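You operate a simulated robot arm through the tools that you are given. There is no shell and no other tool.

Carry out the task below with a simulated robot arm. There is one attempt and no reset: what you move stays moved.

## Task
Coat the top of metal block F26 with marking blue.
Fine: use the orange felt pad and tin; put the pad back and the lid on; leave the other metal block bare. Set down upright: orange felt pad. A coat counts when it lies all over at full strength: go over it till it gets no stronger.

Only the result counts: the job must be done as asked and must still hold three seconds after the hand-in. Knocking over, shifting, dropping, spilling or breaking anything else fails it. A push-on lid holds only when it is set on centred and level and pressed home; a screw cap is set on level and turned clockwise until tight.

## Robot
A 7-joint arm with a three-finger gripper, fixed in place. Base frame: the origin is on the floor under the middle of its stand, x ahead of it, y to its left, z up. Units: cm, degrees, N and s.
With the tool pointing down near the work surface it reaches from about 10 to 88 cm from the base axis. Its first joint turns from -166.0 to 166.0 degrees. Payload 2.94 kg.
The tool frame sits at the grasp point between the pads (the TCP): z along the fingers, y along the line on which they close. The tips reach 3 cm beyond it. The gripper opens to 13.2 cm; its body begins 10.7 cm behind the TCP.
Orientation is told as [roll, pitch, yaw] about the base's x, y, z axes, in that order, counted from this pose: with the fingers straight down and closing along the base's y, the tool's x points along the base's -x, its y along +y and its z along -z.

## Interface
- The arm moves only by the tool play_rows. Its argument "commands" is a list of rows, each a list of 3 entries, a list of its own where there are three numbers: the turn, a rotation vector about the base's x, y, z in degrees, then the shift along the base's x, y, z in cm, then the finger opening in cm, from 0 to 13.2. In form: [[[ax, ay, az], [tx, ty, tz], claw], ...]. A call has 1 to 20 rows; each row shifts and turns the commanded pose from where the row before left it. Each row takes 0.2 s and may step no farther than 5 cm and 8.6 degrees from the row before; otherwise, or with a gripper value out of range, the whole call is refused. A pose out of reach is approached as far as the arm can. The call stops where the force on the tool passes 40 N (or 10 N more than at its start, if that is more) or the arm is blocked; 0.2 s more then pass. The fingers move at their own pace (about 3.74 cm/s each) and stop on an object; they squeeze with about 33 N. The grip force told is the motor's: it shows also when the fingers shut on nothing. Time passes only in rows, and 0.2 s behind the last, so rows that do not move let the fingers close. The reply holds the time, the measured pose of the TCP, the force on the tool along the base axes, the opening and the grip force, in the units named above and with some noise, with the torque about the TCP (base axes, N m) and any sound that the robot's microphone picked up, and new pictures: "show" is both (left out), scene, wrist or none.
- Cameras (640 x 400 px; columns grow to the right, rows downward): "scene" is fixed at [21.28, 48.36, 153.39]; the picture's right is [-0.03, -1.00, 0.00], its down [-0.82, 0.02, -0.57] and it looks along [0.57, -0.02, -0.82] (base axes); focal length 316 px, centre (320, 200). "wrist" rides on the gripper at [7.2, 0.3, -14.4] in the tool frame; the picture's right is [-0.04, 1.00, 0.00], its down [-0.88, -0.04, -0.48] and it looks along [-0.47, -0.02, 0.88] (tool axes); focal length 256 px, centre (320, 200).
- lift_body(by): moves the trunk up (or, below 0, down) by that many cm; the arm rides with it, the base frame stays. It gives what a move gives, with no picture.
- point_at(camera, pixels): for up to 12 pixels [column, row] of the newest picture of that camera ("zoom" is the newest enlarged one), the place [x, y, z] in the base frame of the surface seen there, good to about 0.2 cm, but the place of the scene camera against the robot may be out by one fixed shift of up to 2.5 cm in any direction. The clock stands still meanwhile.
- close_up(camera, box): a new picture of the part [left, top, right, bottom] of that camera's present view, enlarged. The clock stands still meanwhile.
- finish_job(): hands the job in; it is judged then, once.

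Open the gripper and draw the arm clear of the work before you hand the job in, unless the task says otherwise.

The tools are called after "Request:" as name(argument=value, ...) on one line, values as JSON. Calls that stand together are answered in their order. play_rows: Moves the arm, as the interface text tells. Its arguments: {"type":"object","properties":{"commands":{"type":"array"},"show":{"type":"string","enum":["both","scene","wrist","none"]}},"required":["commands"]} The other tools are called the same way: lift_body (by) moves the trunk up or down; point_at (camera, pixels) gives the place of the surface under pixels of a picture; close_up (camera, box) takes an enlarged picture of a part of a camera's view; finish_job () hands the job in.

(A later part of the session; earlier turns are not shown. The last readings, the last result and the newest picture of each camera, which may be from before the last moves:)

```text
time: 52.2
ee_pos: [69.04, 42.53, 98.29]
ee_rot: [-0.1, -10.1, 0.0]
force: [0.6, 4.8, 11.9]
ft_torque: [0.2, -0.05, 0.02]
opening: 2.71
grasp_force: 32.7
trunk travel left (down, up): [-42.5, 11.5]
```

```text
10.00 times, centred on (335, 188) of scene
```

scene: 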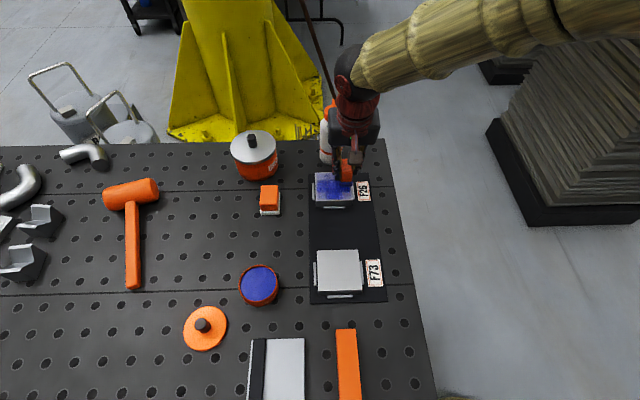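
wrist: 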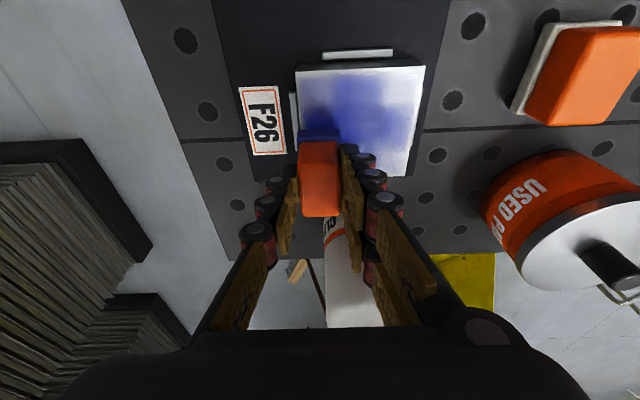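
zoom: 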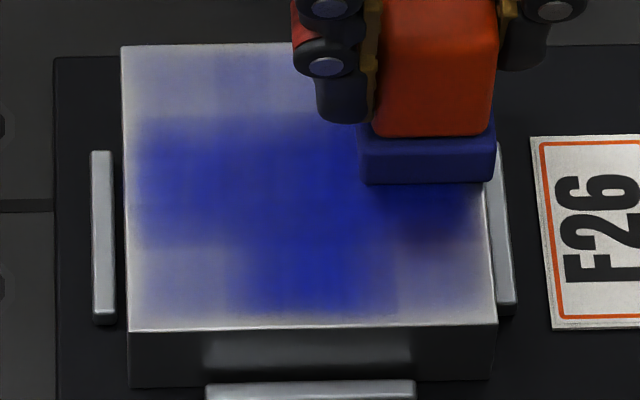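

The pass gave strong colour at mid x but only faint colour at the far end (rows 45–115 in the scene zoom), so the pad may be sitting slightly tilted. I measure the pad's attitude.

Request:
point_at(camera="zoom", pixels=[[366, 178], [488, 178], [366, 145], [490, 140], [400, 130], [490, 128], [400, 60], [490, 60], [400, 20], [490, 20], [150, 115], [150, 240]])

Request:
close_up(camera="scene", box=[325, 140, 375, 200])

Request:
close_up(camera="wrist", box=[280, 120, 360, 220])

Request:
point_at(camera="zoom", pixels=[[250, 52], [380, 45], [250, 80], [380, 75], [260, 130], [380, 130], [250, 200], [400, 200], [250, 380], [400, 380]])

```text
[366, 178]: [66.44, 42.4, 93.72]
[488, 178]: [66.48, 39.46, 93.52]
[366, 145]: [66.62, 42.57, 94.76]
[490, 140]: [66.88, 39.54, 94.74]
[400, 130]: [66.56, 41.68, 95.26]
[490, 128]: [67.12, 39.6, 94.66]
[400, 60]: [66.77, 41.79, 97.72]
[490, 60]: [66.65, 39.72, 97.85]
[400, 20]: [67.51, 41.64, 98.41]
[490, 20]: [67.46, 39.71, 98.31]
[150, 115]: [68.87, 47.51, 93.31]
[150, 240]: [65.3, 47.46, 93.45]
```

```text
6.67 times, centred on (350, 170) of scene
```

zoom: 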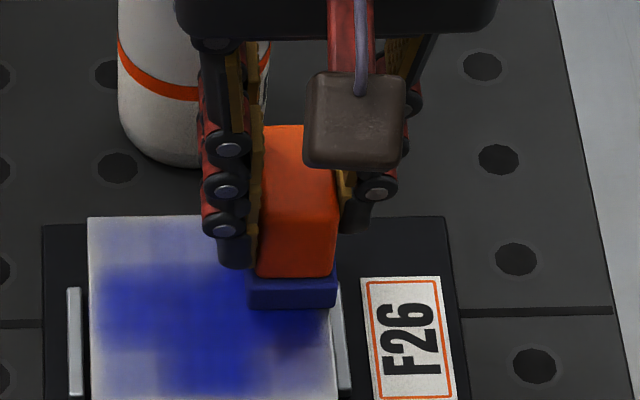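

```text
4.00 times, centred on (320, 170) of wrist
```

zoom: 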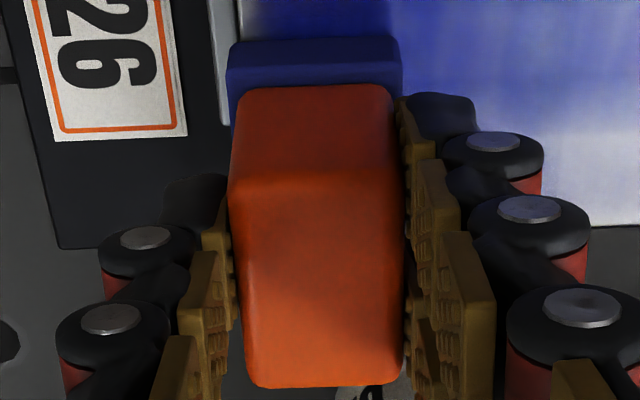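

```text
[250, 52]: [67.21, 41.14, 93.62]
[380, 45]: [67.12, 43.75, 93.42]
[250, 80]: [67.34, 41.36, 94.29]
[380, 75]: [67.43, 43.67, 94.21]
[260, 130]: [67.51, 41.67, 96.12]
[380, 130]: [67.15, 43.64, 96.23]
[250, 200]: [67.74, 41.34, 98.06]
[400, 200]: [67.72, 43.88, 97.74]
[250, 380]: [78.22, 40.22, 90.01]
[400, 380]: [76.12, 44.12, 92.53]
```

The footprint overlaps explain the pattern: areas with one pass are faint, with two strong. I continue with the return sweep (+y) over the far half.

Request:
play_rows(commands=[[[0, 0, 0], [0.2, 0, 0], 1.5], [[0, 0, 0], [0, 0.35, 0], 1.5], [[0, 0, 0], [0, 0.35, 0], 1.5], [[0, 0, 0], [0, 0.35, 0], 1.5], [[0, 0, 0], [0, 0.35, 0], 1.5], [[0, 0, 0], [0, 0.35, 0], 1.5], [[0, 0, 0], [0, 0.35, 0], 1.5], [[0, 0, 0], [0, 0.35, 0], 1.5], [[0, 0, 0], [0, 0.35, 0], 1.5], [[0, 0, 0], [0, 0.35, 0], 1.5], [[0, 0, 0], [0, 0.35, 0], 1.5], [[0, 0, 0], [0, 0.35, 0], 1.5], [[0, 0, 0], [0, 0.35, 0], 1.5], [[0, 0, 0], [0, 0.35, 0], 1.5], [[0, 0, 0], [0, 0.35, 0], 1.5], [[0, 0, 0], [0, 0.35, 0], 1.5], [[0, 0, 0], [0, 0.35, 0], 1.5], [[0, 0, 0], [0, 0.35, 0], 1.5], [[0, 0, 0], [0, 0, 0], 1.5]])

Request:
close_up(camera="wrist", box=[190, 50, 350, 190])

Request:
close_up(camera="scene", box=[310, 168, 360, 208])

```text
time: 56.2
ee_pos: [69.22, 48.47, 98.31]
ee_rot: [0.0, -9.9, 0.2]
force: [-0.2, -1.1, 7.3]
ft_torque: [-0.04, -0.06, -0.03]
opening: 2.68
grasp_force: 32.8
trunk travel left (down, up): [-42.5, 11.5]
```

scene: 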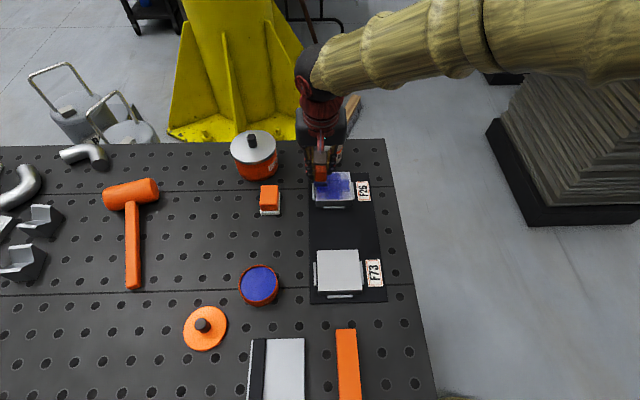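
wrist: 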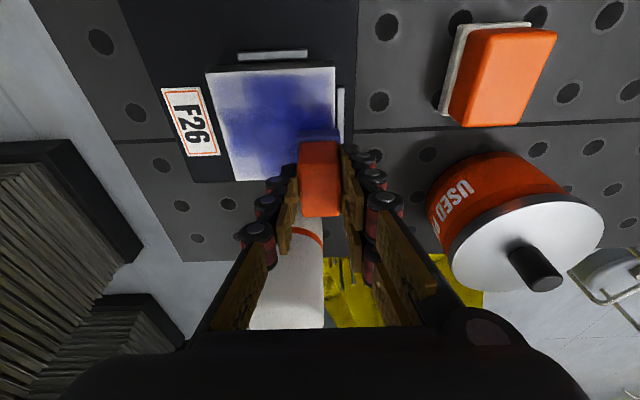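

```text
2.86 times, centred on (270, 120) of wrist
```

zoom: 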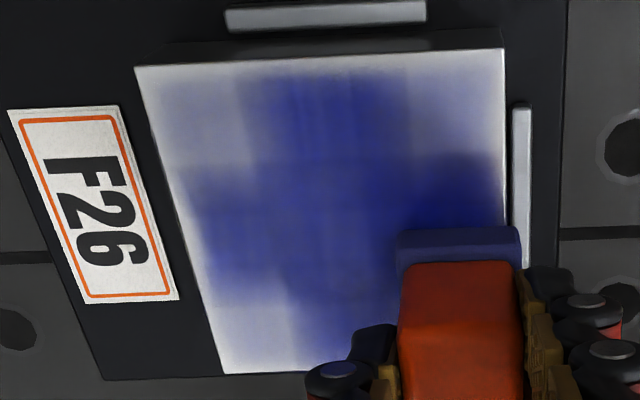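

```text
10.00 times, centred on (335, 188) of scene
```

zoom: 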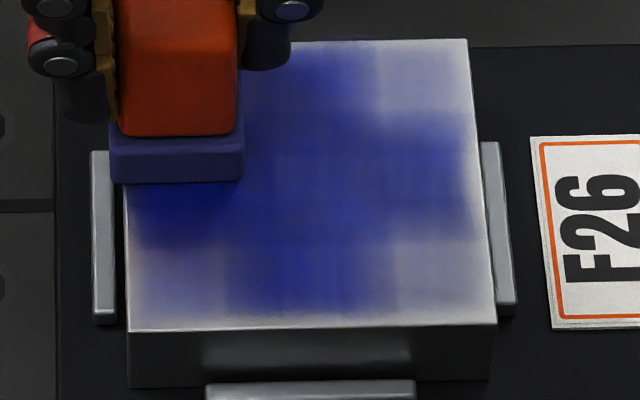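

The centre is strong but the corners (near-left, near-right, far-right) remain faint. I reload the pad at the tin.

Request:
play_rows(commands=[[[0, 0, 0], [0, 0, 1], 1.5], [[0, 0, 0], [0, 0, 2], 1.5], [[0, 0, 0], [0, 0, 2], 1.5], [[0, 0, 0], [-3.69, 1.83, 0], 1.5], [[0, 0, 0], [-3.69, 1.83, 0], 1.5], [[0, 0, 0], [-3.69, 1.83, 0], 1.5], [[0, 0, 0], [-3.69, 1.83, 0], 1.5], [[0, 0, 0], [-3.69, 1.83, 0], 1.5], [[0, 0, 0], [-3.69, 1.83, 0], 1.5], [[0, 0, 0], [-3.69, 1.83, 0], 1.5], [[0, 0, 0], [0, 0, 0], 1.5], [[0, 0, 0], [0, 0, -2], 1.5], [[0, 0, 0], [0, 0, -1.8], 1.5], [[0, 0, 0], [0, 0, -0.5], 1.5], [[0, 0, 0], [0, 0, 0], 1.5]], show="wrist")

Request:
close_up(camera="wrist", box=[220, 80, 420, 240])

```text
time: 59.4
ee_pos: [43.57, 61.27, 98.92]
ee_rot: [0.0, -10.0, 0.1]
force: [0.2, -0.3, -0.7]
ft_torque: [-0.02, 0.02, 0.01]
opening: 2.71
grasp_force: 33.0
trunk travel left (down, up): [-42.5, 11.5]
```

wrist: 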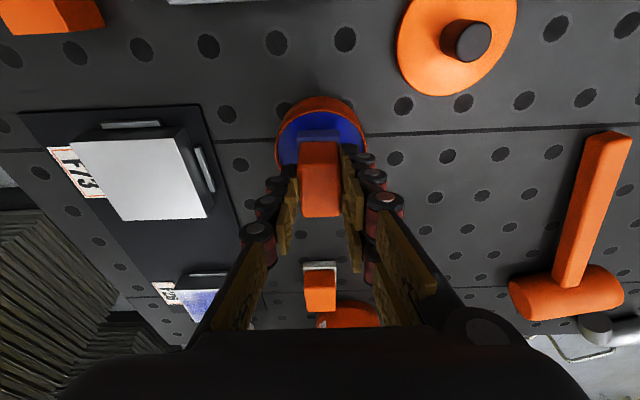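

```text
2.50 times, centred on (320, 160) of wrist
```

zoom: 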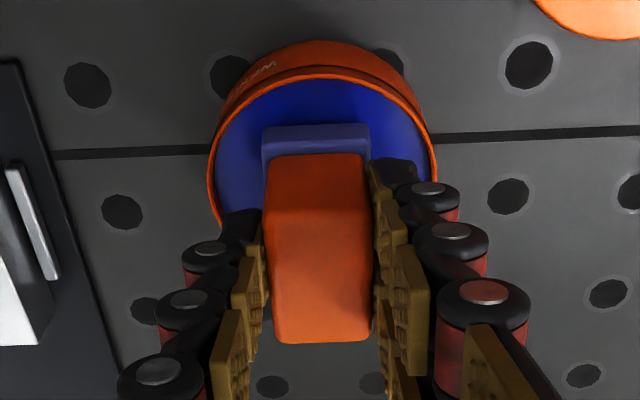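

Centred. I press, dwell, lift, and carry the pad to the near-right corner of F26 (64.7,42.4).

Request:
play_rows(commands=[[[0, 0, 0], [0, 0, -0.4], 1.5], [[0, 0, 0], [0, 0, -0.3], 1.5], [[0, 0, 0], [0, 0, -0.1], 1.5], [[0, 0, 0], [0.1, 0.1, 0], 1.5], [[0, 0, 0], [-0.2, 0, 0], 1.5], [[0, 0, 0], [0, -0.1, 0], 1.5], [[0, 0, 0], [0.1, 0, 0], 1.5], [[0, 0, 0], [0, 0, 1.1], 1.5], [[0, 0, 0], [0, 0, 2], 1.5], [[0, 0, 0], [0, 0, 2], 1.5], [[0, 0, 0], [3.03, -2.7, 0], 1.5], [[0, 0, 0], [3.03, -2.7, 0], 1.5], [[0, 0, 0], [3.03, -2.7, 0], 1.5], [[0, 0, 0], [3.03, -2.7, 0], 1.5], [[0, 0, 0], [3.03, -2.7, 0], 1.5], [[0, 0, 0], [3.03, -2.7, 0], 1.5], [[0, 0, 0], [3.03, -2.7, 0], 1.5], [[0, 0, 0], [0, 0, 0], 1.5], [[0, 0, 0], [0, 0, -2], 1.5], [[0, 0, 0], [0, 0, -2], 1.5]])

Request:
close_up(camera="wrist", box=[220, 60, 420, 220])

Request:
close_up(camera="scene", box=[310, 168, 360, 208])

```text
time: 63.6
ee_pos: [65.1, 42.46, 99.42]
ee_rot: [0.0, -9.9, 0.0]
force: [0.3, -0.5, 0.0]
ft_torque: [-0.01, -0.02, 0.0]
opening: 2.69
grasp_force: 32.6
trunk travel left (down, up): [-42.5, 11.5]
```

scene: 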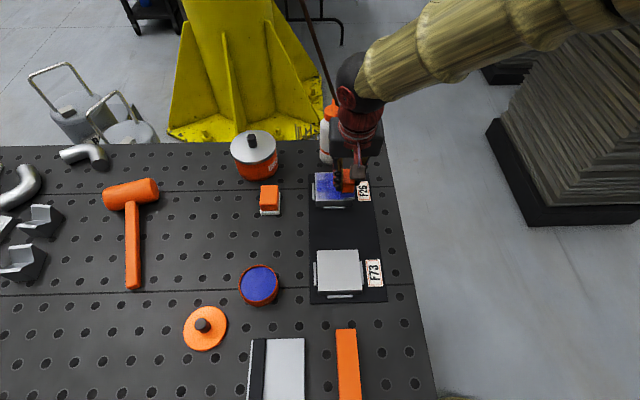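
wrist: 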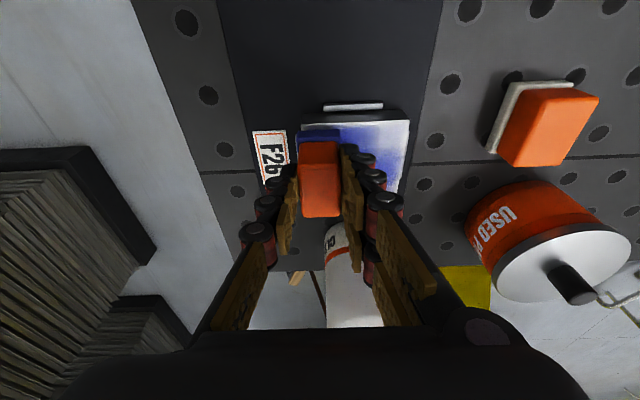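

```text
2.50 times, centred on (320, 140) of wrist
```

zoom: 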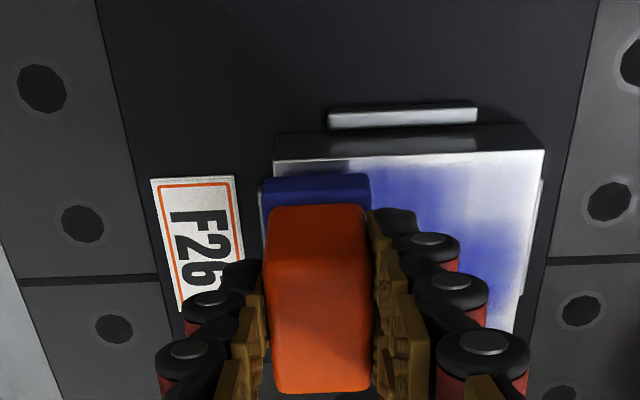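

```text
10.00 times, centred on (335, 188) of scene
```

zoom: 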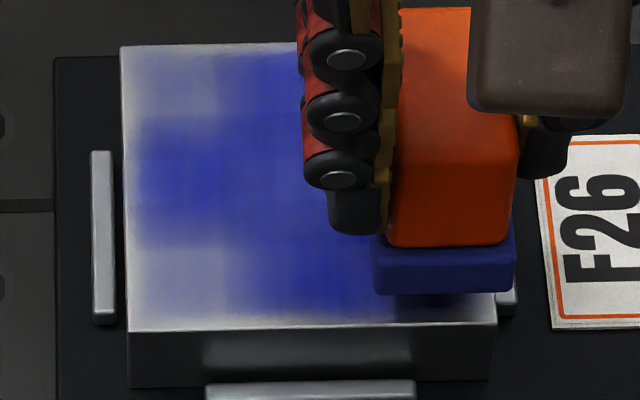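

Loaded. I move to overhang the near-right corner slightly, press, and scrub there with short strokes.

Request:
play_rows(commands=[[[0, 0, 0], [-0.7, -0.2, -0.6], 1.5], [[0, 0, 0], [0, 0, -0.4], 1.5], [[0, 0, 0], [0, 0, -0.12], 1.5], [[0, 0, 0], [0.8, 0, 0], 1.5], [[0, 0, 0], [-0.8, 0.2, 0], 1.5], [[0, 0, 0], [0.8, 0.2, 0], 1.5], [[0, 0, 0], [-0.8, 0.2, 0], 1.5], [[0, 0, 0], [0.8, 0.2, 0], 1.5], [[0, 0, 0], [-0.8, 0.2, 0], 1.5], [[0, 0, 0], [0, -0.5, 0], 1.5], [[0, 0, 0], [0, -0.5, 0], 1.5], [[0, 0, 0], [0.8, 0, 0], 1.5], [[0, 0, 0], [-0.8, 0.3, 0], 1.5], [[0, 0, 0], [0, 0.7, 0], 1.5], [[0, 0, 0], [0, -0.5, 0], 1.5], [[0, 0, 0], [0, -0.5, 0], 1.5], [[0, 0, 0], [0, 0.6, 0], 1.5], [[0, 0, 0], [0, 0.6, 0], 1.5], [[0, 0, 0], [0, 0.6, 0], 1.5], [[0, 0, 0], [0, 0, 0], 1.5]])

Request:
close_up(camera="wrist", box=[220, 60, 420, 220])

Request:
close_up(camera="scene", box=[310, 168, 360, 208])

```text
time: 67.8
ee_pos: [64.09, 43.91, 98.31]
ee_rot: [0.0, -10.0, 0.0]
force: [1.3, -5.5, 15.4]
ft_torque: [-0.21, -0.21, -0.04]
opening: 2.68
grasp_force: 33.4
trunk travel left (down, up): [-42.5, 11.5]
```

scene: 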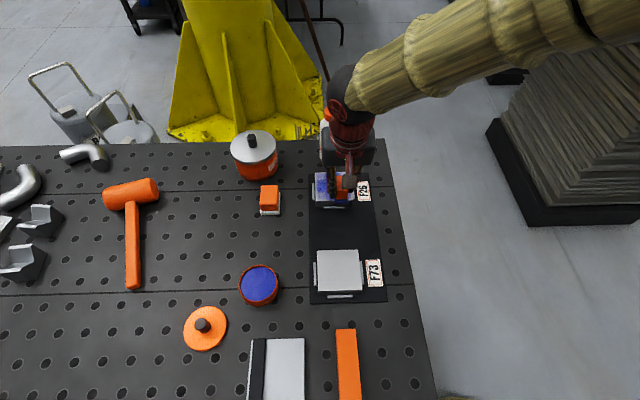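
wrist: 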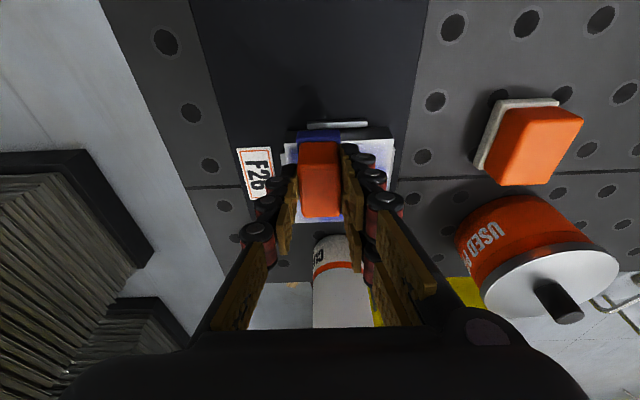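

```text
2.50 times, centred on (320, 140) of wrist
```

zoom: 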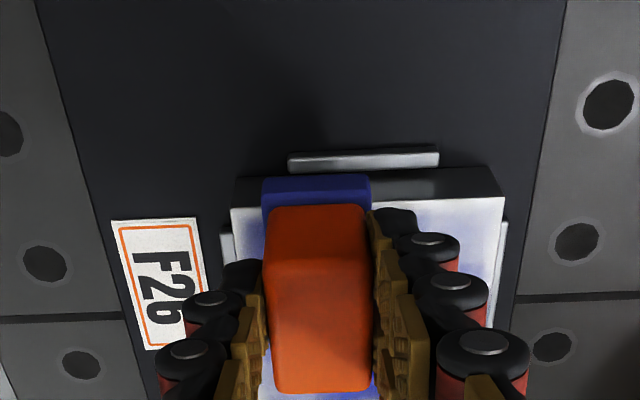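

```text
10.00 times, centred on (335, 188) of scene
```

zoom: 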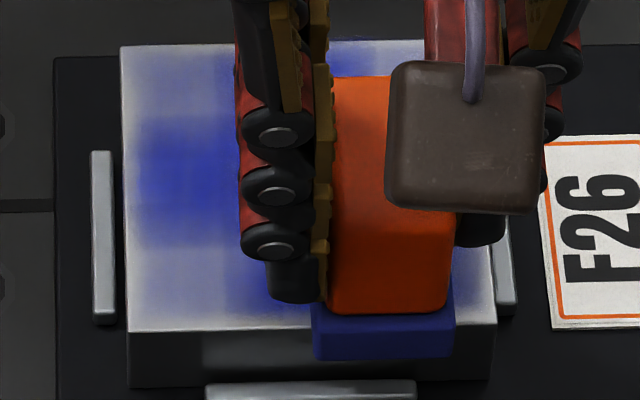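

The pad hides the corner; I sweep it on to the near-left corner to see the result and work there next.

Request:
play_rows(commands=[[[0, 0, 0], [0.3, 0.5, 0], 1.5], [[0, 0, 0], [0, 0.5, 0], 1.5], [[0, 0, 0], [0, 0.5, 0], 1.5], [[0, 0, 0], [0, 0.5, 0], 1.5], [[0, 0, 0], [0, 0.5, 0], 1.5], [[0, 0, 0], [0, 0.5, 0], 1.5], [[0, 0, 0], [0, 0.5, 0], 1.5], [[0, 0, 0], [0, 0.5, 0], 1.5], [[0, 0, 0], [0, 0.5, 0], 1.5], [[0, 0, 0], [0, 0.3, 0], 1.5], [[0, 0, 0], [0, 0, 0], 1.5]])

Request:
close_up(camera="wrist", box=[180, 60, 360, 220])

Request:
close_up(camera="scene", box=[310, 168, 360, 208])

```text
time: 70.2
ee_pos: [64.28, 48.86, 98.16]
ee_rot: [0.2, -10.0, -0.1]
force: [0.2, -6.8, 19.4]
ft_torque: [-0.26, -0.17, -0.05]
opening: 2.7
grasp_force: 32.5
trunk travel left (down, up): [-42.5, 11.5]
```

scene: 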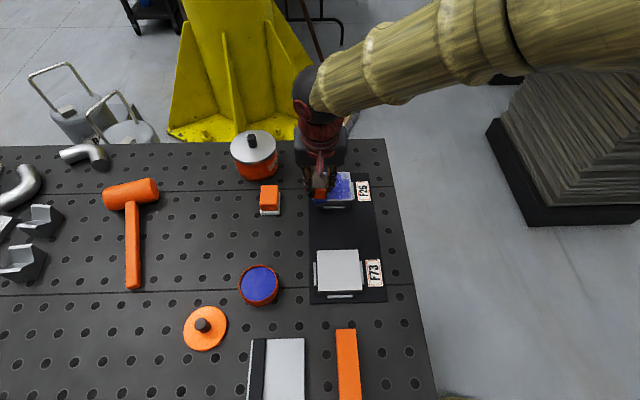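
wrist: 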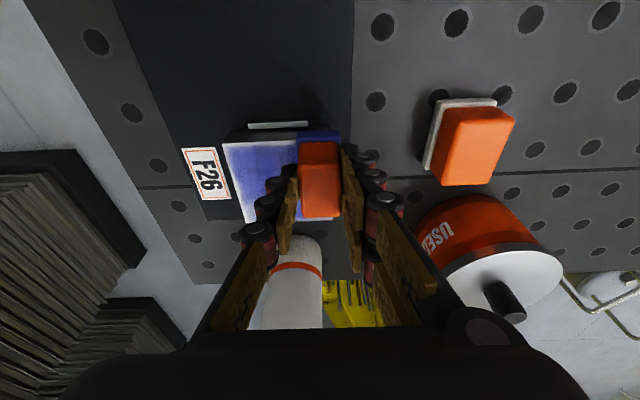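

```text
2.50 times, centred on (270, 140) of wrist
```

zoom: 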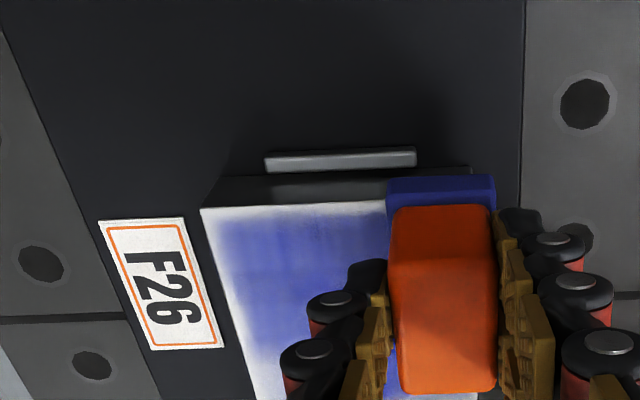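

```text
10.00 times, centred on (335, 188) of scene
```

zoom: 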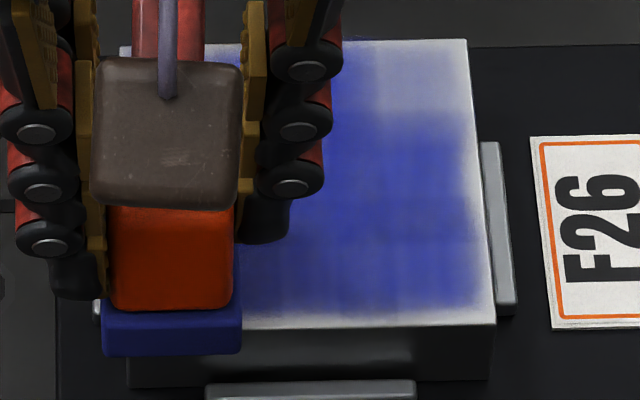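

The near-right corner is now well coated. Now I scrub the near-left corner with similar short strokes, slightly lighter.

Request:
play_rows(commands=[[[0, 0, 0], [0.5, 0, 0.05], 1.5], [[0, 0, 0], [-0.7, -0.2, 0], 1.5], [[0, 0, 0], [0.7, -0.2, 0], 1.5], [[0, 0, 0], [-0.7, -0.2, 0], 1.5], [[0, 0, 0], [0.7, -0.2, 0], 1.5], [[0, 0, 0], [-0.7, -0.2, 0], 1.5], [[0, 0, 0], [0, 0.5, 0], 1.5], [[0, 0, 0], [0, 0.5, 0], 1.5], [[0, 0, 0], [0.7, 0, 0], 1.5], [[0, 0, 0], [-0.7, -0.3, 0], 1.5], [[0, 0, 0], [0, -0.6, 0], 1.5], [[0, 0, 0], [0, 0.5, 0], 1.5], [[0, 0, 0], [0, 0.5, 0], 1.5], [[0, 0, 0], [0, -0.6, 0], 1.5], [[0, 0, 0], [0, -0.6, 0], 1.5], [[0, 0, 0], [0, -0.6, 0], 1.5], [[0, 0, 0], [0, -0.6, 0], 1.5], [[0, 0, 0], [0, -0.6, 0], 1.5], [[0, 0, 0], [0, -0.6, 0], 1.5], [[0, 0, 0], [0, 0, 0], 1.5]])

Request:
close_up(camera="wrist", box=[200, 60, 420, 220])

Request:
close_up(camera="scene", box=[310, 168, 360, 208])

```text
time: 74.4
ee_pos: [64.2, 45.43, 98.23]
ee_rot: [0.0, -10.1, 0.0]
force: [0.0, 3.6, 12.2]
ft_torque: [0.17, -0.04, 0.01]
opening: 2.72
grasp_force: 34.0
trunk travel left (down, up): [-42.5, 11.5]
```

scene: 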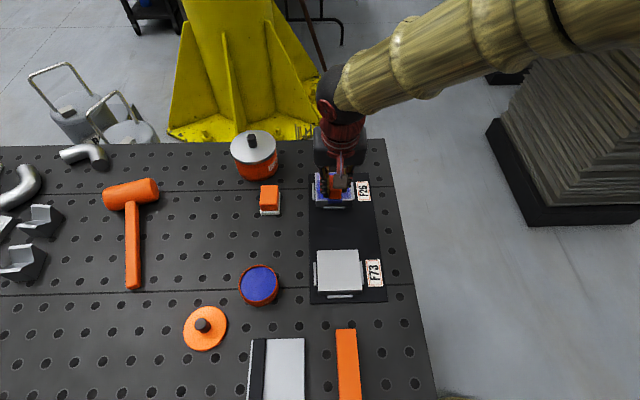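
wrist: 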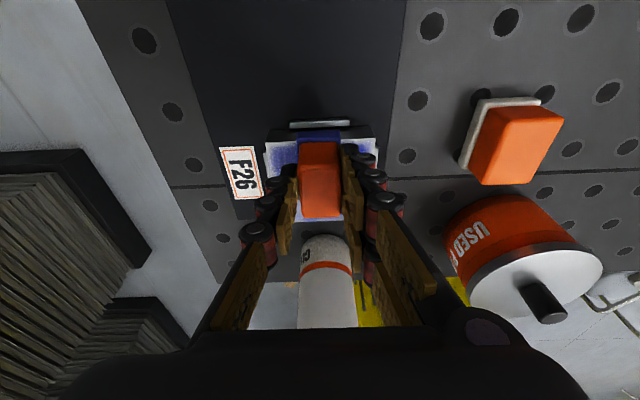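

```text
2.50 times, centred on (310, 140) of wrist
```

zoom: 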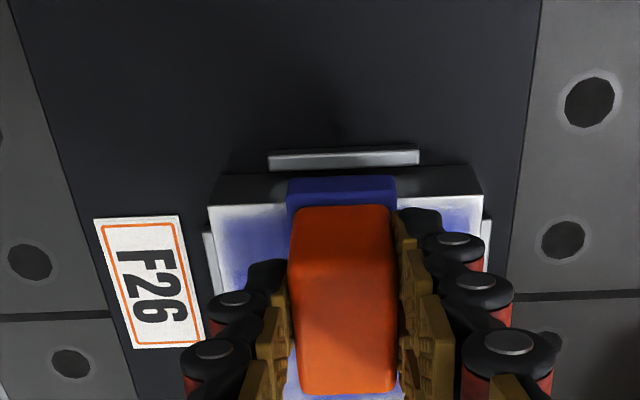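

```text
10.00 times, centred on (335, 188) of scene
```

zoom: 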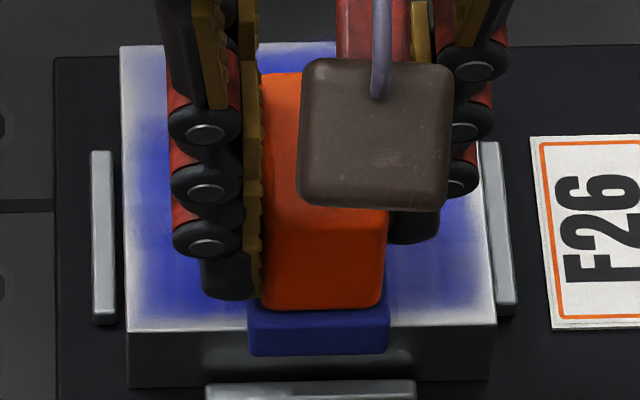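

Both near corners are coating. I slide on to the far side (+x), then to the far-right corner and scrub there.

Request:
play_rows(commands=[[[0, 0, 0], [0.6, 0, 0], 1.5], [[0, 0, 0], [0.6, 0, 0], 1.5], [[0, 0, 0], [0.6, 0, 0], 1.5], [[0, 0, 0], [0.6, 0, 0], 1.5], [[0, 0, 0], [0.6, 0, 0], 1.5], [[0, 0, 0], [0.6, 0, 0], 1.5], [[0, 0, 0], [0.6, 0, 0], 1.5], [[0, 0, 0], [0.6, 0, 0], 1.5], [[0, 0, 0], [0.4, -0.4, 0], 1.5], [[0, 0, 0], [0, -0.6, 0], 1.5], [[0, 0, 0], [0, -0.6, 0], 1.5], [[0, 0, 0], [0, -0.6, 0], 1.5], [[0, 0, 0], [0, -0.6, 0], 1.5], [[0, 0, 0], [0, -0.5, 0], 1.5], [[0, 0, 0], [-0.6, 0.1, 0], 1.5], [[0, 0, 0], [0.6, 0.2, 0], 1.5], [[0, 0, 0], [-0.6, 0.2, 0], 1.5], [[0, 0, 0], [0.6, 0.2, 0], 1.5], [[0, 0, 0], [-0.6, 0.2, 0], 1.5], [[0, 0, 0], [0, 0, 0], 1.5]])

Request:
close_up(camera="wrist", box=[220, 40, 420, 200])

Request:
close_up(camera="scene", box=[310, 168, 360, 208])

```text
time: 78.6
ee_pos: [68.67, 42.97, 98.22]
ee_rot: [0.0, -10.0, 0.0]
force: [1.6, -0.6, 7.9]
ft_torque: [-0.03, -0.18, -0.03]
opening: 2.71
grasp_force: 32.9
trunk travel left (down, up): [-42.5, 11.5]
```

scene: 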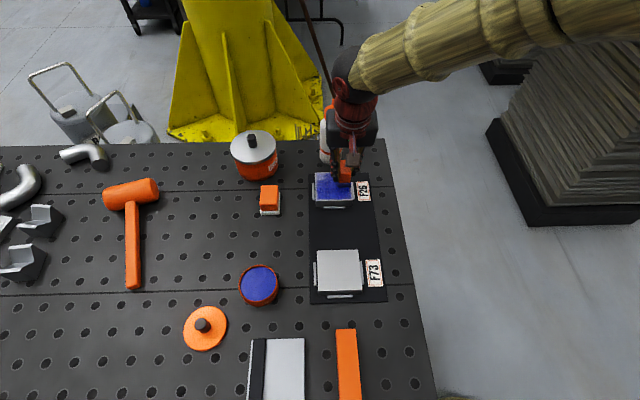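
wrist: 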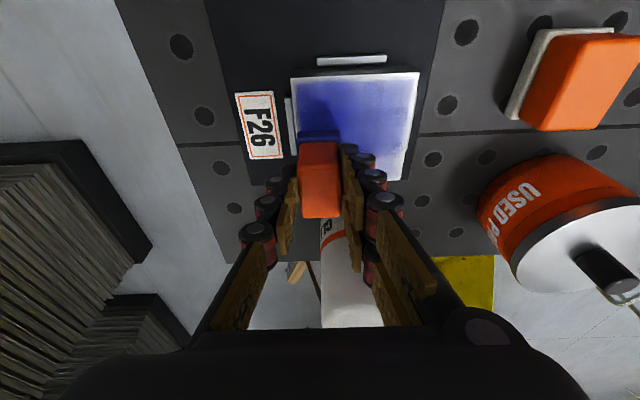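

```text
2.50 times, centred on (320, 120) of wrist
```

zoom: 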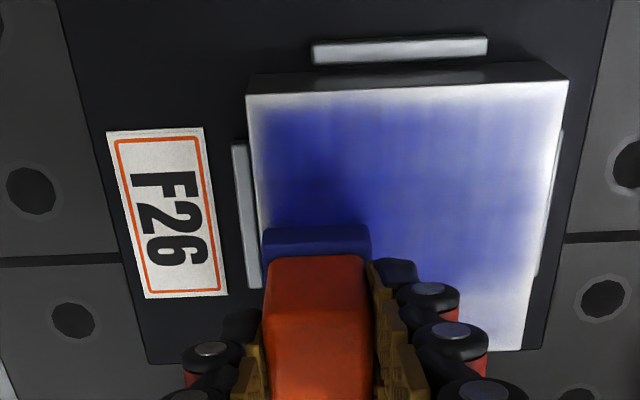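

```text
10.00 times, centred on (335, 188) of scene
```

zoom: 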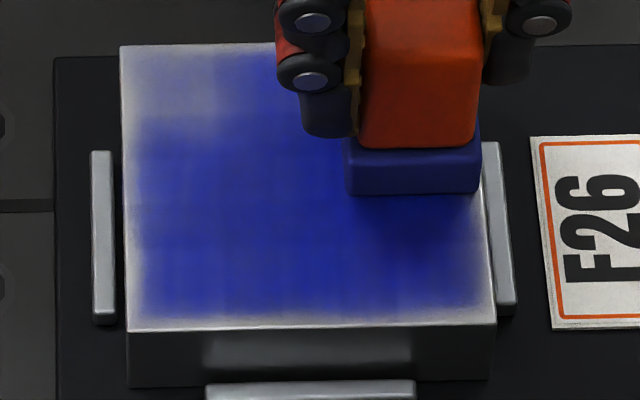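

Nearly uniform now; the far-left corner is the main faint part. I sweep along the far edge to +y and scrub that corner.

Request:
play_rows(commands=[[[0, 0, 0], [0.6, -0.3, 0], 1.5], [[0, 0, 0], [0.2, -0.4, 0], 1.5], [[0, 0, 0], [0, 0.6, 0], 1.5], [[0, 0, 0], [0, 0.6, 0], 1.5], [[0, 0, 0], [0, 0.6, 0], 1.5], [[0, 0, 0], [0, 0.6, 0], 1.5], [[0, 0, 0], [0, 0.6, 0], 1.5], [[0, 0, 0], [0, 0.6, 0], 1.5], [[0, 0, 0], [0, 0.6, 0], 1.5], [[0, 0, 0], [0, 0.6, 0], 1.5], [[0, 0, 0], [0, 0.6, 0], 1.5], [[0, 0, 0], [0, 0.6, 0], 1.5], [[0, 0, 0], [0, 0.4, 0], 1.5], [[0, 0, 0], [-0.6, -0.1, 0], 1.5], [[0, 0, 0], [0.6, -0.2, 0], 1.5], [[0, 0, 0], [-0.6, -0.2, 0], 1.5], [[0, 0, 0], [0.6, -0.2, 0], 1.5], [[0, 0, 0], [-0.6, -0.2, 0], 1.5], [[0, 0, 0], [0.6, -0.2, 0], 1.5], [[0, 0, 0], [0, 0, 0], 1.5]])

Request:
close_up(camera="wrist", box=[190, 40, 350, 200])

Request:
close_up(camera="scene", box=[310, 168, 360, 208])

```text
time: 82.8
ee_pos: [69.4, 47.46, 98.27]
ee_rot: [0.0, -10.0, 0.0]
force: [-4.0, 2.6, 12.5]
ft_torque: [0.11, 0.18, -0.01]
opening: 2.69
grasp_force: 32.6
trunk travel left (down, up): [-42.5, 11.5]
```

scene: 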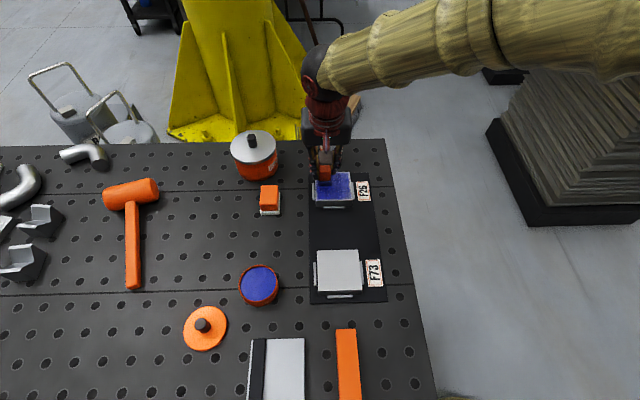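
wrist: 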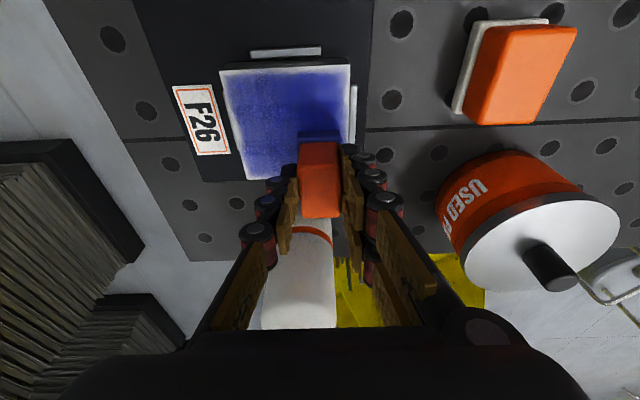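

```text
2.50 times, centred on (270, 120) of wrist
```

zoom: 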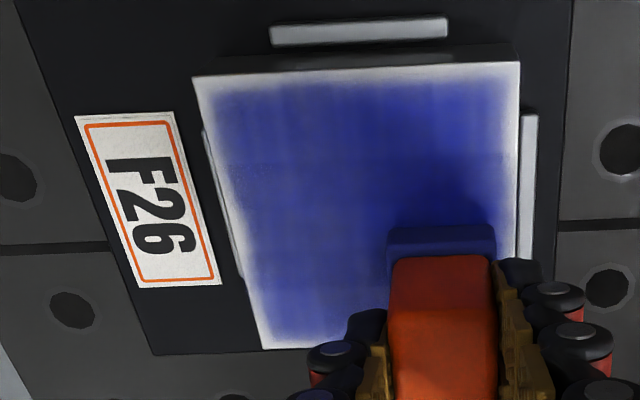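

```text
10.00 times, centred on (335, 188) of scene
```

zoom: 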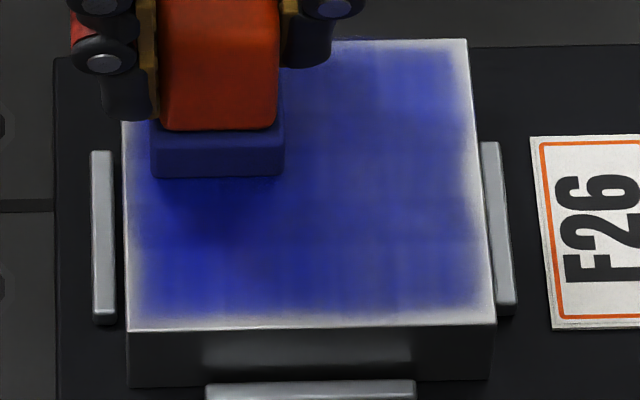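

The whole top is now blue, lighter in places. I reload once more to go over everything again.

Request:
play_rows(commands=[[[0, 0, 0], [0, 0, 1], 1.5], [[0, 0, 0], [0, 0, 2], 1.5], [[0, 0, 0], [0, 0, 2], 1.5], [[0, 0, 0], [-3.71, 1.98, 0], 1.5], [[0, 0, 0], [-3.71, 1.98, 0], 1.5], [[0, 0, 0], [-3.71, 1.98, 0], 1.5], [[0, 0, 0], [-3.71, 1.98, 0], 1.5], [[0, 0, 0], [-3.71, 1.98, 0], 1.5], [[0, 0, 0], [-3.71, 1.98, 0], 1.5], [[0, 0, 0], [-3.71, 1.98, 0], 1.5], [[0, 0, 0], [0, 0, 0], 1.5], [[0, 0, 0], [0, 0, -2], 1.5], [[0, 0, 0], [0, 0, -1.8], 1.5], [[0, 0, 0], [0, 0, -0.5], 1.5], [[0, 0, 0], [0, 0, 0], 1.5]], show="wrist")

Request:
close_up(camera="wrist", box=[220, 80, 420, 240])

Request:
close_up(camera="wrist", box=[150, 270, 240, 340])

```text
time: 86.0
ee_pos: [43.67, 61.48, 98.86]
ee_rot: [0.0, -10.0, -0.1]
force: [-0.3, 0.5, -1.1]
ft_torque: [0.01, 0.05, 0.0]
opening: 2.69
grasp_force: 32.9
trunk travel left (down, up): [-42.5, 11.5]
```

wrist: 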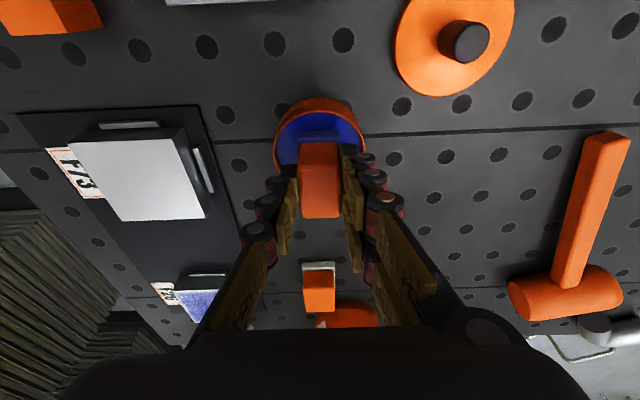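

```text
2.50 times, centred on (320, 160) of wrist
```

zoom: 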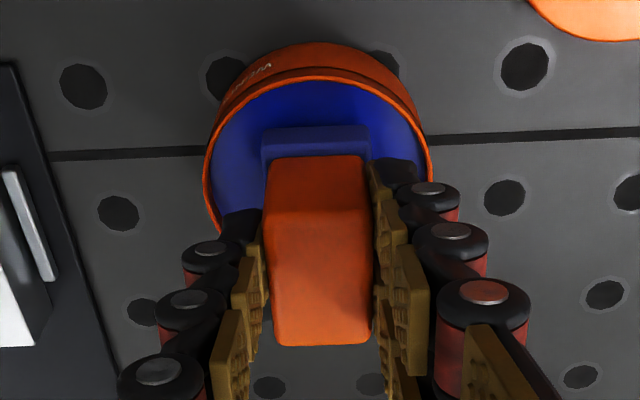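

```text
5.71 times, centred on (195, 305) of wrist
```

zoom: 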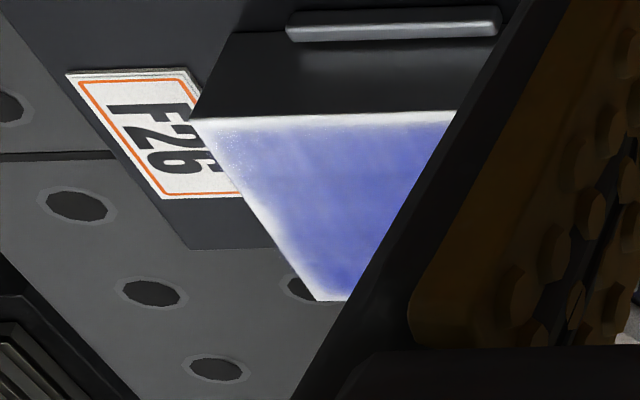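

Centred over the blue; I press, dwell, lift and carry to the near-right corner for a full raster.

Request:
play_rows(commands=[[[0, 0, 0], [0, 0, -0.4], 1.5], [[0, 0, 0], [0, 0, -0.3], 1.5], [[0, 0, 0], [0, 0, -0.08], 1.5], [[0, 0, 0], [0.1, 0.1, 0], 1.5], [[0, 0, 0], [-0.2, 0, 0], 1.5], [[0, 0, 0], [0, -0.1, 0], 1.5], [[0, 0, 0], [0.1, 0, 0], 1.5], [[0, 0, 0], [0, 0, 1.1], 1.5], [[0, 0, 0], [0, 0, 2], 1.5], [[0, 0, 0], [0, 0, 2], 1.5], [[0, 0, 0], [2.98, -2.76, 0], 1.5], [[0, 0, 0], [2.98, -2.76, 0], 1.5], [[0, 0, 0], [2.98, -2.76, 0], 1.5], [[0, 0, 0], [2.98, -2.76, 0], 1.5], [[0, 0, 0], [2.98, -2.76, 0], 1.5], [[0, 0, 0], [2.98, -2.76, 0], 1.5], [[0, 0, 0], [2.98, -2.76, 0], 1.5], [[0, 0, 0], [0, 0, 0], 1.5], [[0, 0, 0], [0, 0, -2], 1.5], [[0, 0, 0], [0, 0, -2], 1.5]])

Request:
close_up(camera="scene", box=[310, 168, 360, 208])

Request:
close_up(camera="wrist", box=[220, 60, 420, 220])

```text
time: 90.2
ee_pos: [64.23, 41.96, 99.05]
ee_rot: [0.1, -10.0, 0.1]
force: [-0.3, 0.8, -0.4]
ft_torque: [0.0, 0.04, 0.0]
opening: 2.71
grasp_force: 33.1
trunk travel left (down, up): [-42.5, 11.5]
```

scene: 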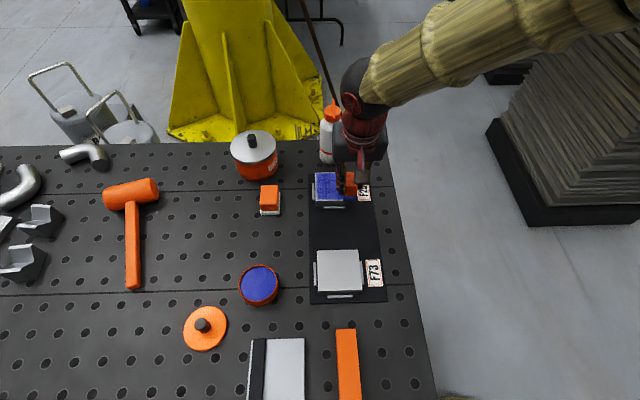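
wrist: 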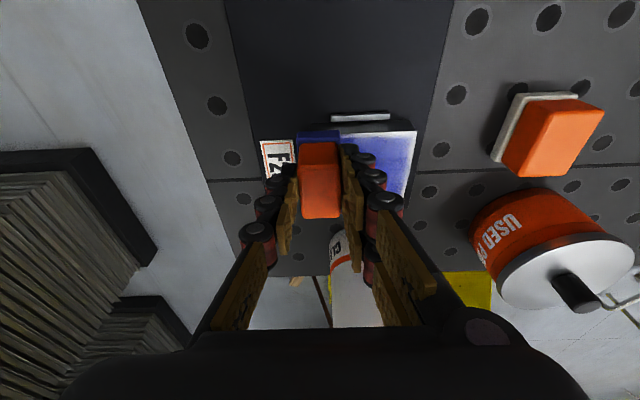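

```text
10.00 times, centred on (335, 188) of scene
```

zoom: 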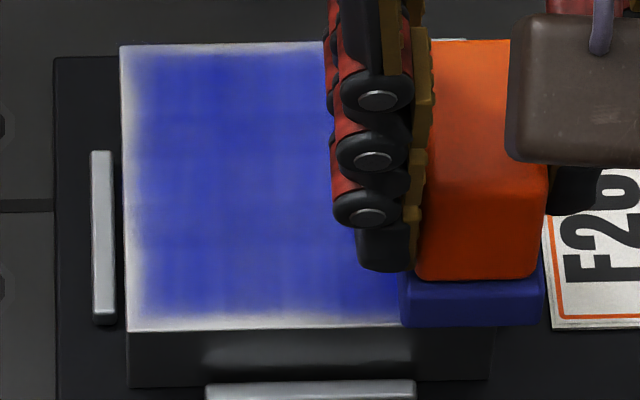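

```text
2.50 times, centred on (320, 140) of wrist
```

zoom: 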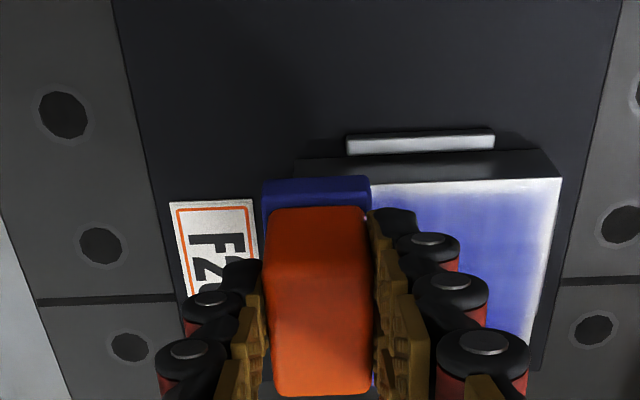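

Uniform except the soft border. I press and run the raster: near row +y, then step to the middle.

Request:
play_rows(commands=[[[0, 0, 0], [0.1, 0.05, -0.6], 1.5], [[0, 0, 0], [0, 0, -0.4], 1.5], [[0, 0, 0], [0, 0, -0.08], 1.5], [[0, 0, 0], [0, 0.56, 0], 1.5], [[0, 0, 0], [0, 0.56, 0], 1.5], [[0, 0, 0], [0, 0.56, 0], 1.5], [[0, 0, 0], [0, 0.56, 0], 1.5], [[0, 0, 0], [0, 0.56, 0], 1.5], [[0, 0, 0], [0, 0.56, 0], 1.5], [[0, 0, 0], [0, 0.56, 0], 1.5], [[0, 0, 0], [0, 0.56, 0], 1.5], [[0, 0, 0], [0, 0.56, 0], 1.5], [[0, 0, 0], [0, 0.56, 0], 1.5], [[0, 0, 0], [0, 0.56, 0], 1.5], [[0, 0, 0], [0, 0.56, 0], 1.5], [[0, 0, 0], [0.65, 0, 0], 1.5], [[0, 0, 0], [0.65, 0, 0], 1.5], [[0, 0, 0], [0.65, 0, 0], 1.5], [[0, 0, 0], [0.65, 0, 0], 1.5], [[0, 0, 0], [0, 0, 0], 1.5]])

Request:
close_up(camera="scene", box=[310, 168, 360, 208])

Request:
close_up(camera="wrist", box=[190, 40, 350, 200])

```text
time: 94.4
ee_pos: [67.06, 48.85, 98.11]
ee_rot: [0.0, -10.1, 0.0]
force: [-3.3, 0.4, 14.2]
ft_torque: [0.02, 0.1, 0.01]
opening: 2.69
grasp_force: 33.0
trunk travel left (down, up): [-42.5, 11.5]
```

scene: 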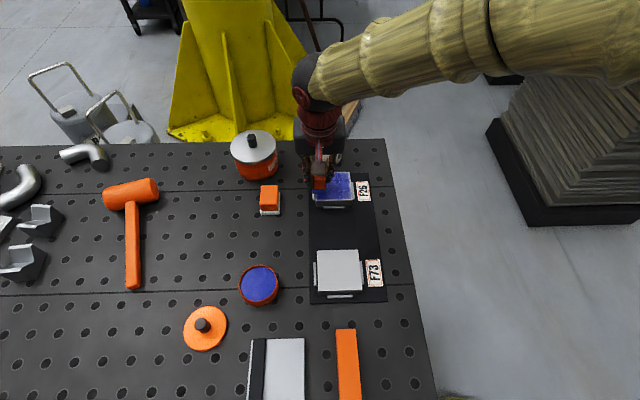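
wrist: 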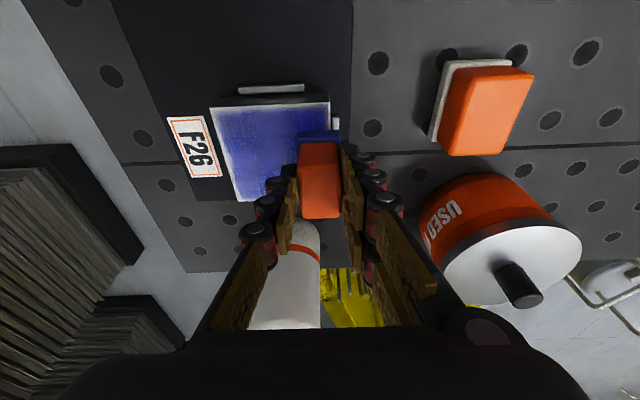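

```text
10.00 times, centred on (335, 188) of scene
```

zoom: 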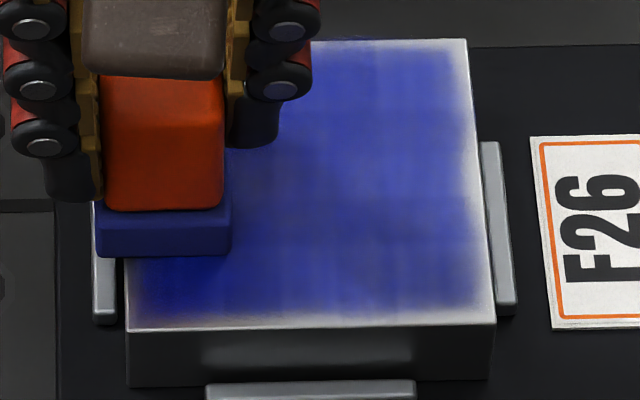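

```text
2.50 times, centred on (270, 120) of wrist
```

zoom: 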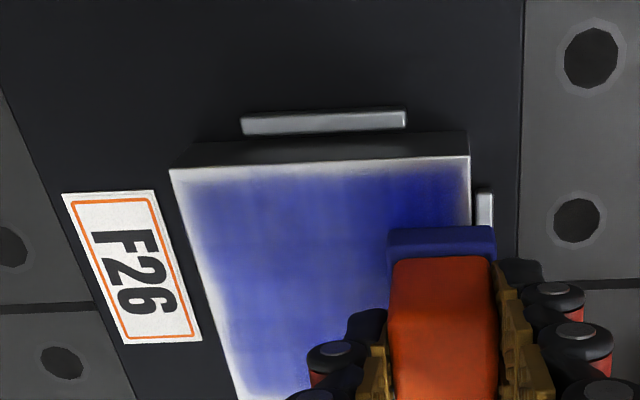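

Continuing the raster: middle row in −y with overhang at the end, then stepping to the far row.

Request:
play_rows(commands=[[[0, 0, 0], [0, -0.56, 0], 1.5], [[0, 0, 0], [0, -0.56, 0], 1.5], [[0, 0, 0], [0, -0.56, 0], 1.5], [[0, 0, 0], [0, -0.56, 0], 1.5], [[0, 0, 0], [0, -0.56, 0], 1.5], [[0, 0, 0], [0, -0.56, 0], 1.5], [[0, 0, 0], [0, -0.56, 0], 1.5], [[0, 0, 0], [0, -0.56, 0], 1.5], [[0, 0, 0], [0, -0.56, 0], 1.5], [[0, 0, 0], [0, -0.56, 0], 1.5], [[0, 0, 0], [0, -0.56, 0], 1.5], [[0, 0, 0], [0, -0.56, 0], 1.5], [[0, 0, 0], [-0.65, 0, 0], 1.5], [[0, 0, 0], [-0.65, 0, 0], 1.5], [[0, 0, 0], [-0.65, 0, 0], 1.5], [[0, 0, 0], [-0.65, 0, 0], 1.5], [[0, 0, 0], [0.65, 0.3, 0], 1.5], [[0, 0, 0], [0.65, 0.3, 0], 1.5], [[0, 0, 0], [0.65, 0, 0], 1.5], [[0, 0, 0], [0.65, 0, 0], 1.5]], show="none")

Request:
close_up(camera="scene", box=[310, 168, 360, 208])

```text
time: 98.6
ee_pos: [67.09, 42.9, 98.07]
ee_rot: [0.0, -10.0, 0.1]
force: [-3.8, 0.6, 13.4]
ft_torque: [0.07, 0.12, 0.01]
opening: 2.69
grasp_force: 33.5
trunk travel left (down, up): [-42.5, 11.5]
```

```text
10.00 times, centred on (335, 188) of scene
```

zoom: 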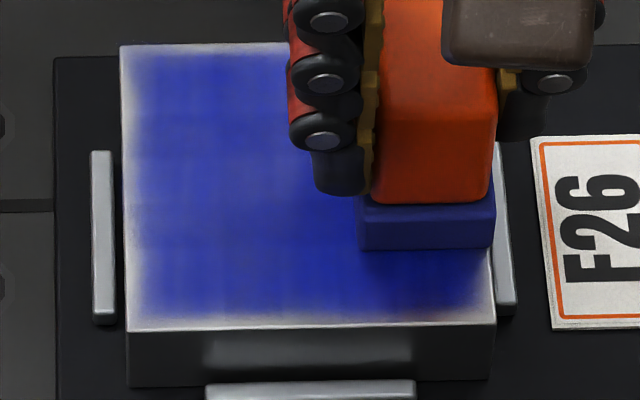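

Now the far row: step +x with overhang and sweep +y.

Request:
play_rows(commands=[[[0, 0, 0], [0.63, -0.2, 0], 1.5], [[0, 0, 0], [0.63, -0.2, 0], 1.5], [[0, 0, 0], [0.63, -0.2, 0], 1.5], [[0, 0, 0], [0.63, -0.2, 0], 1.5], [[0, 0, 0], [0, 0.56, 0], 1.5], [[0, 0, 0], [0, 0.56, 0], 1.5], [[0, 0, 0], [0, 0.56, 0], 1.5], [[0, 0, 0], [0, 0.56, 0], 1.5], [[0, 0, 0], [0, 0.56, 0], 1.5], [[0, 0, 0], [0, 0.56, 0], 1.5], [[0, 0, 0], [0, 0.56, 0], 1.5], [[0, 0, 0], [0, 0.56, 0], 1.5], [[0, 0, 0], [0, 0.56, 0], 1.5], [[0, 0, 0], [0, 0.56, 0], 1.5], [[0, 0, 0], [0, 0.56, 0], 1.5], [[0, 0, 0], [0, 0.56, 0], 1.5], [[0, 0, 0], [-0.6, -0.1, 0], 1.5], [[0, 0, 0], [0.6, -0.3, 0], 1.5], [[0, 0, 0], [-0.6, -0.3, 0], 1.5], [[0, 0, 0], [0, 0, 0], 1.5]])

Request:
close_up(camera="scene", box=[310, 168, 360, 208])

Request:
close_up(camera="wrist", box=[190, 40, 350, 200])

```text
time: 102.8
ee_pos: [68.97, 48.05, 98.22]
ee_rot: [0.0, -10.0, -0.1]
force: [-2.0, -1.1, 5.0]
ft_torque: [0.02, -0.05, 0.03]
opening: 2.7
grasp_force: 33.0
trunk travel left (down, up): [-42.5, 11.5]
```

scene: 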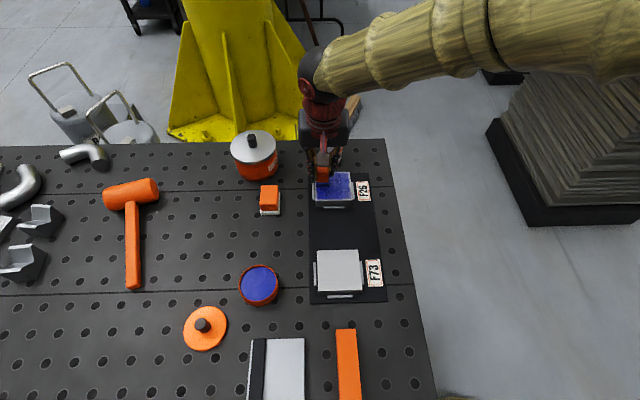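
wrist: 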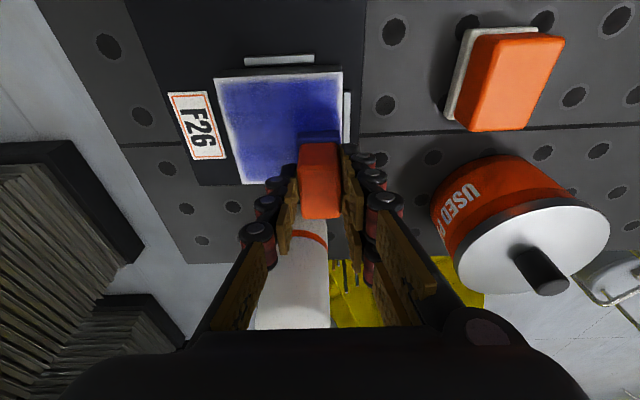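

```text
10.00 times, centred on (335, 188) of scene
```

zoom: 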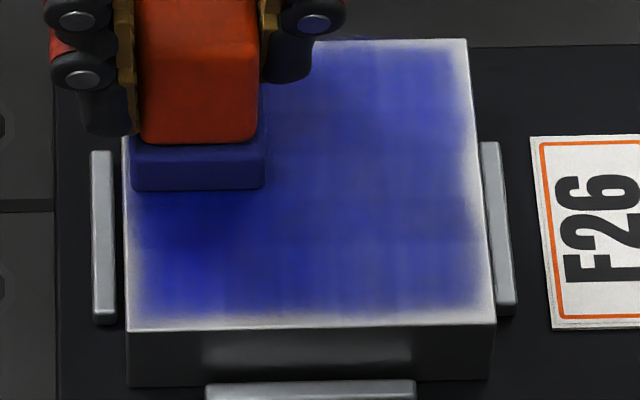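

```text
2.50 times, centred on (270, 120) of wrist
```

zoom: 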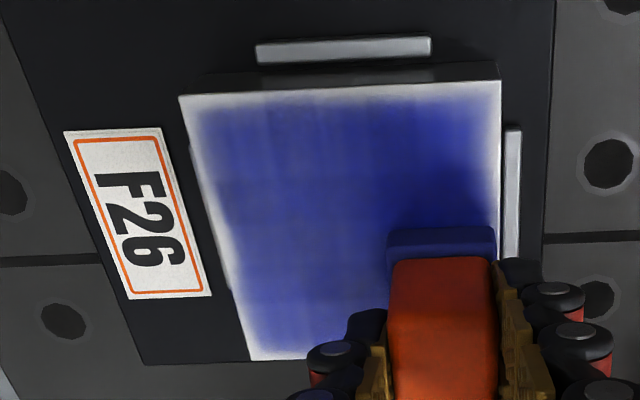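

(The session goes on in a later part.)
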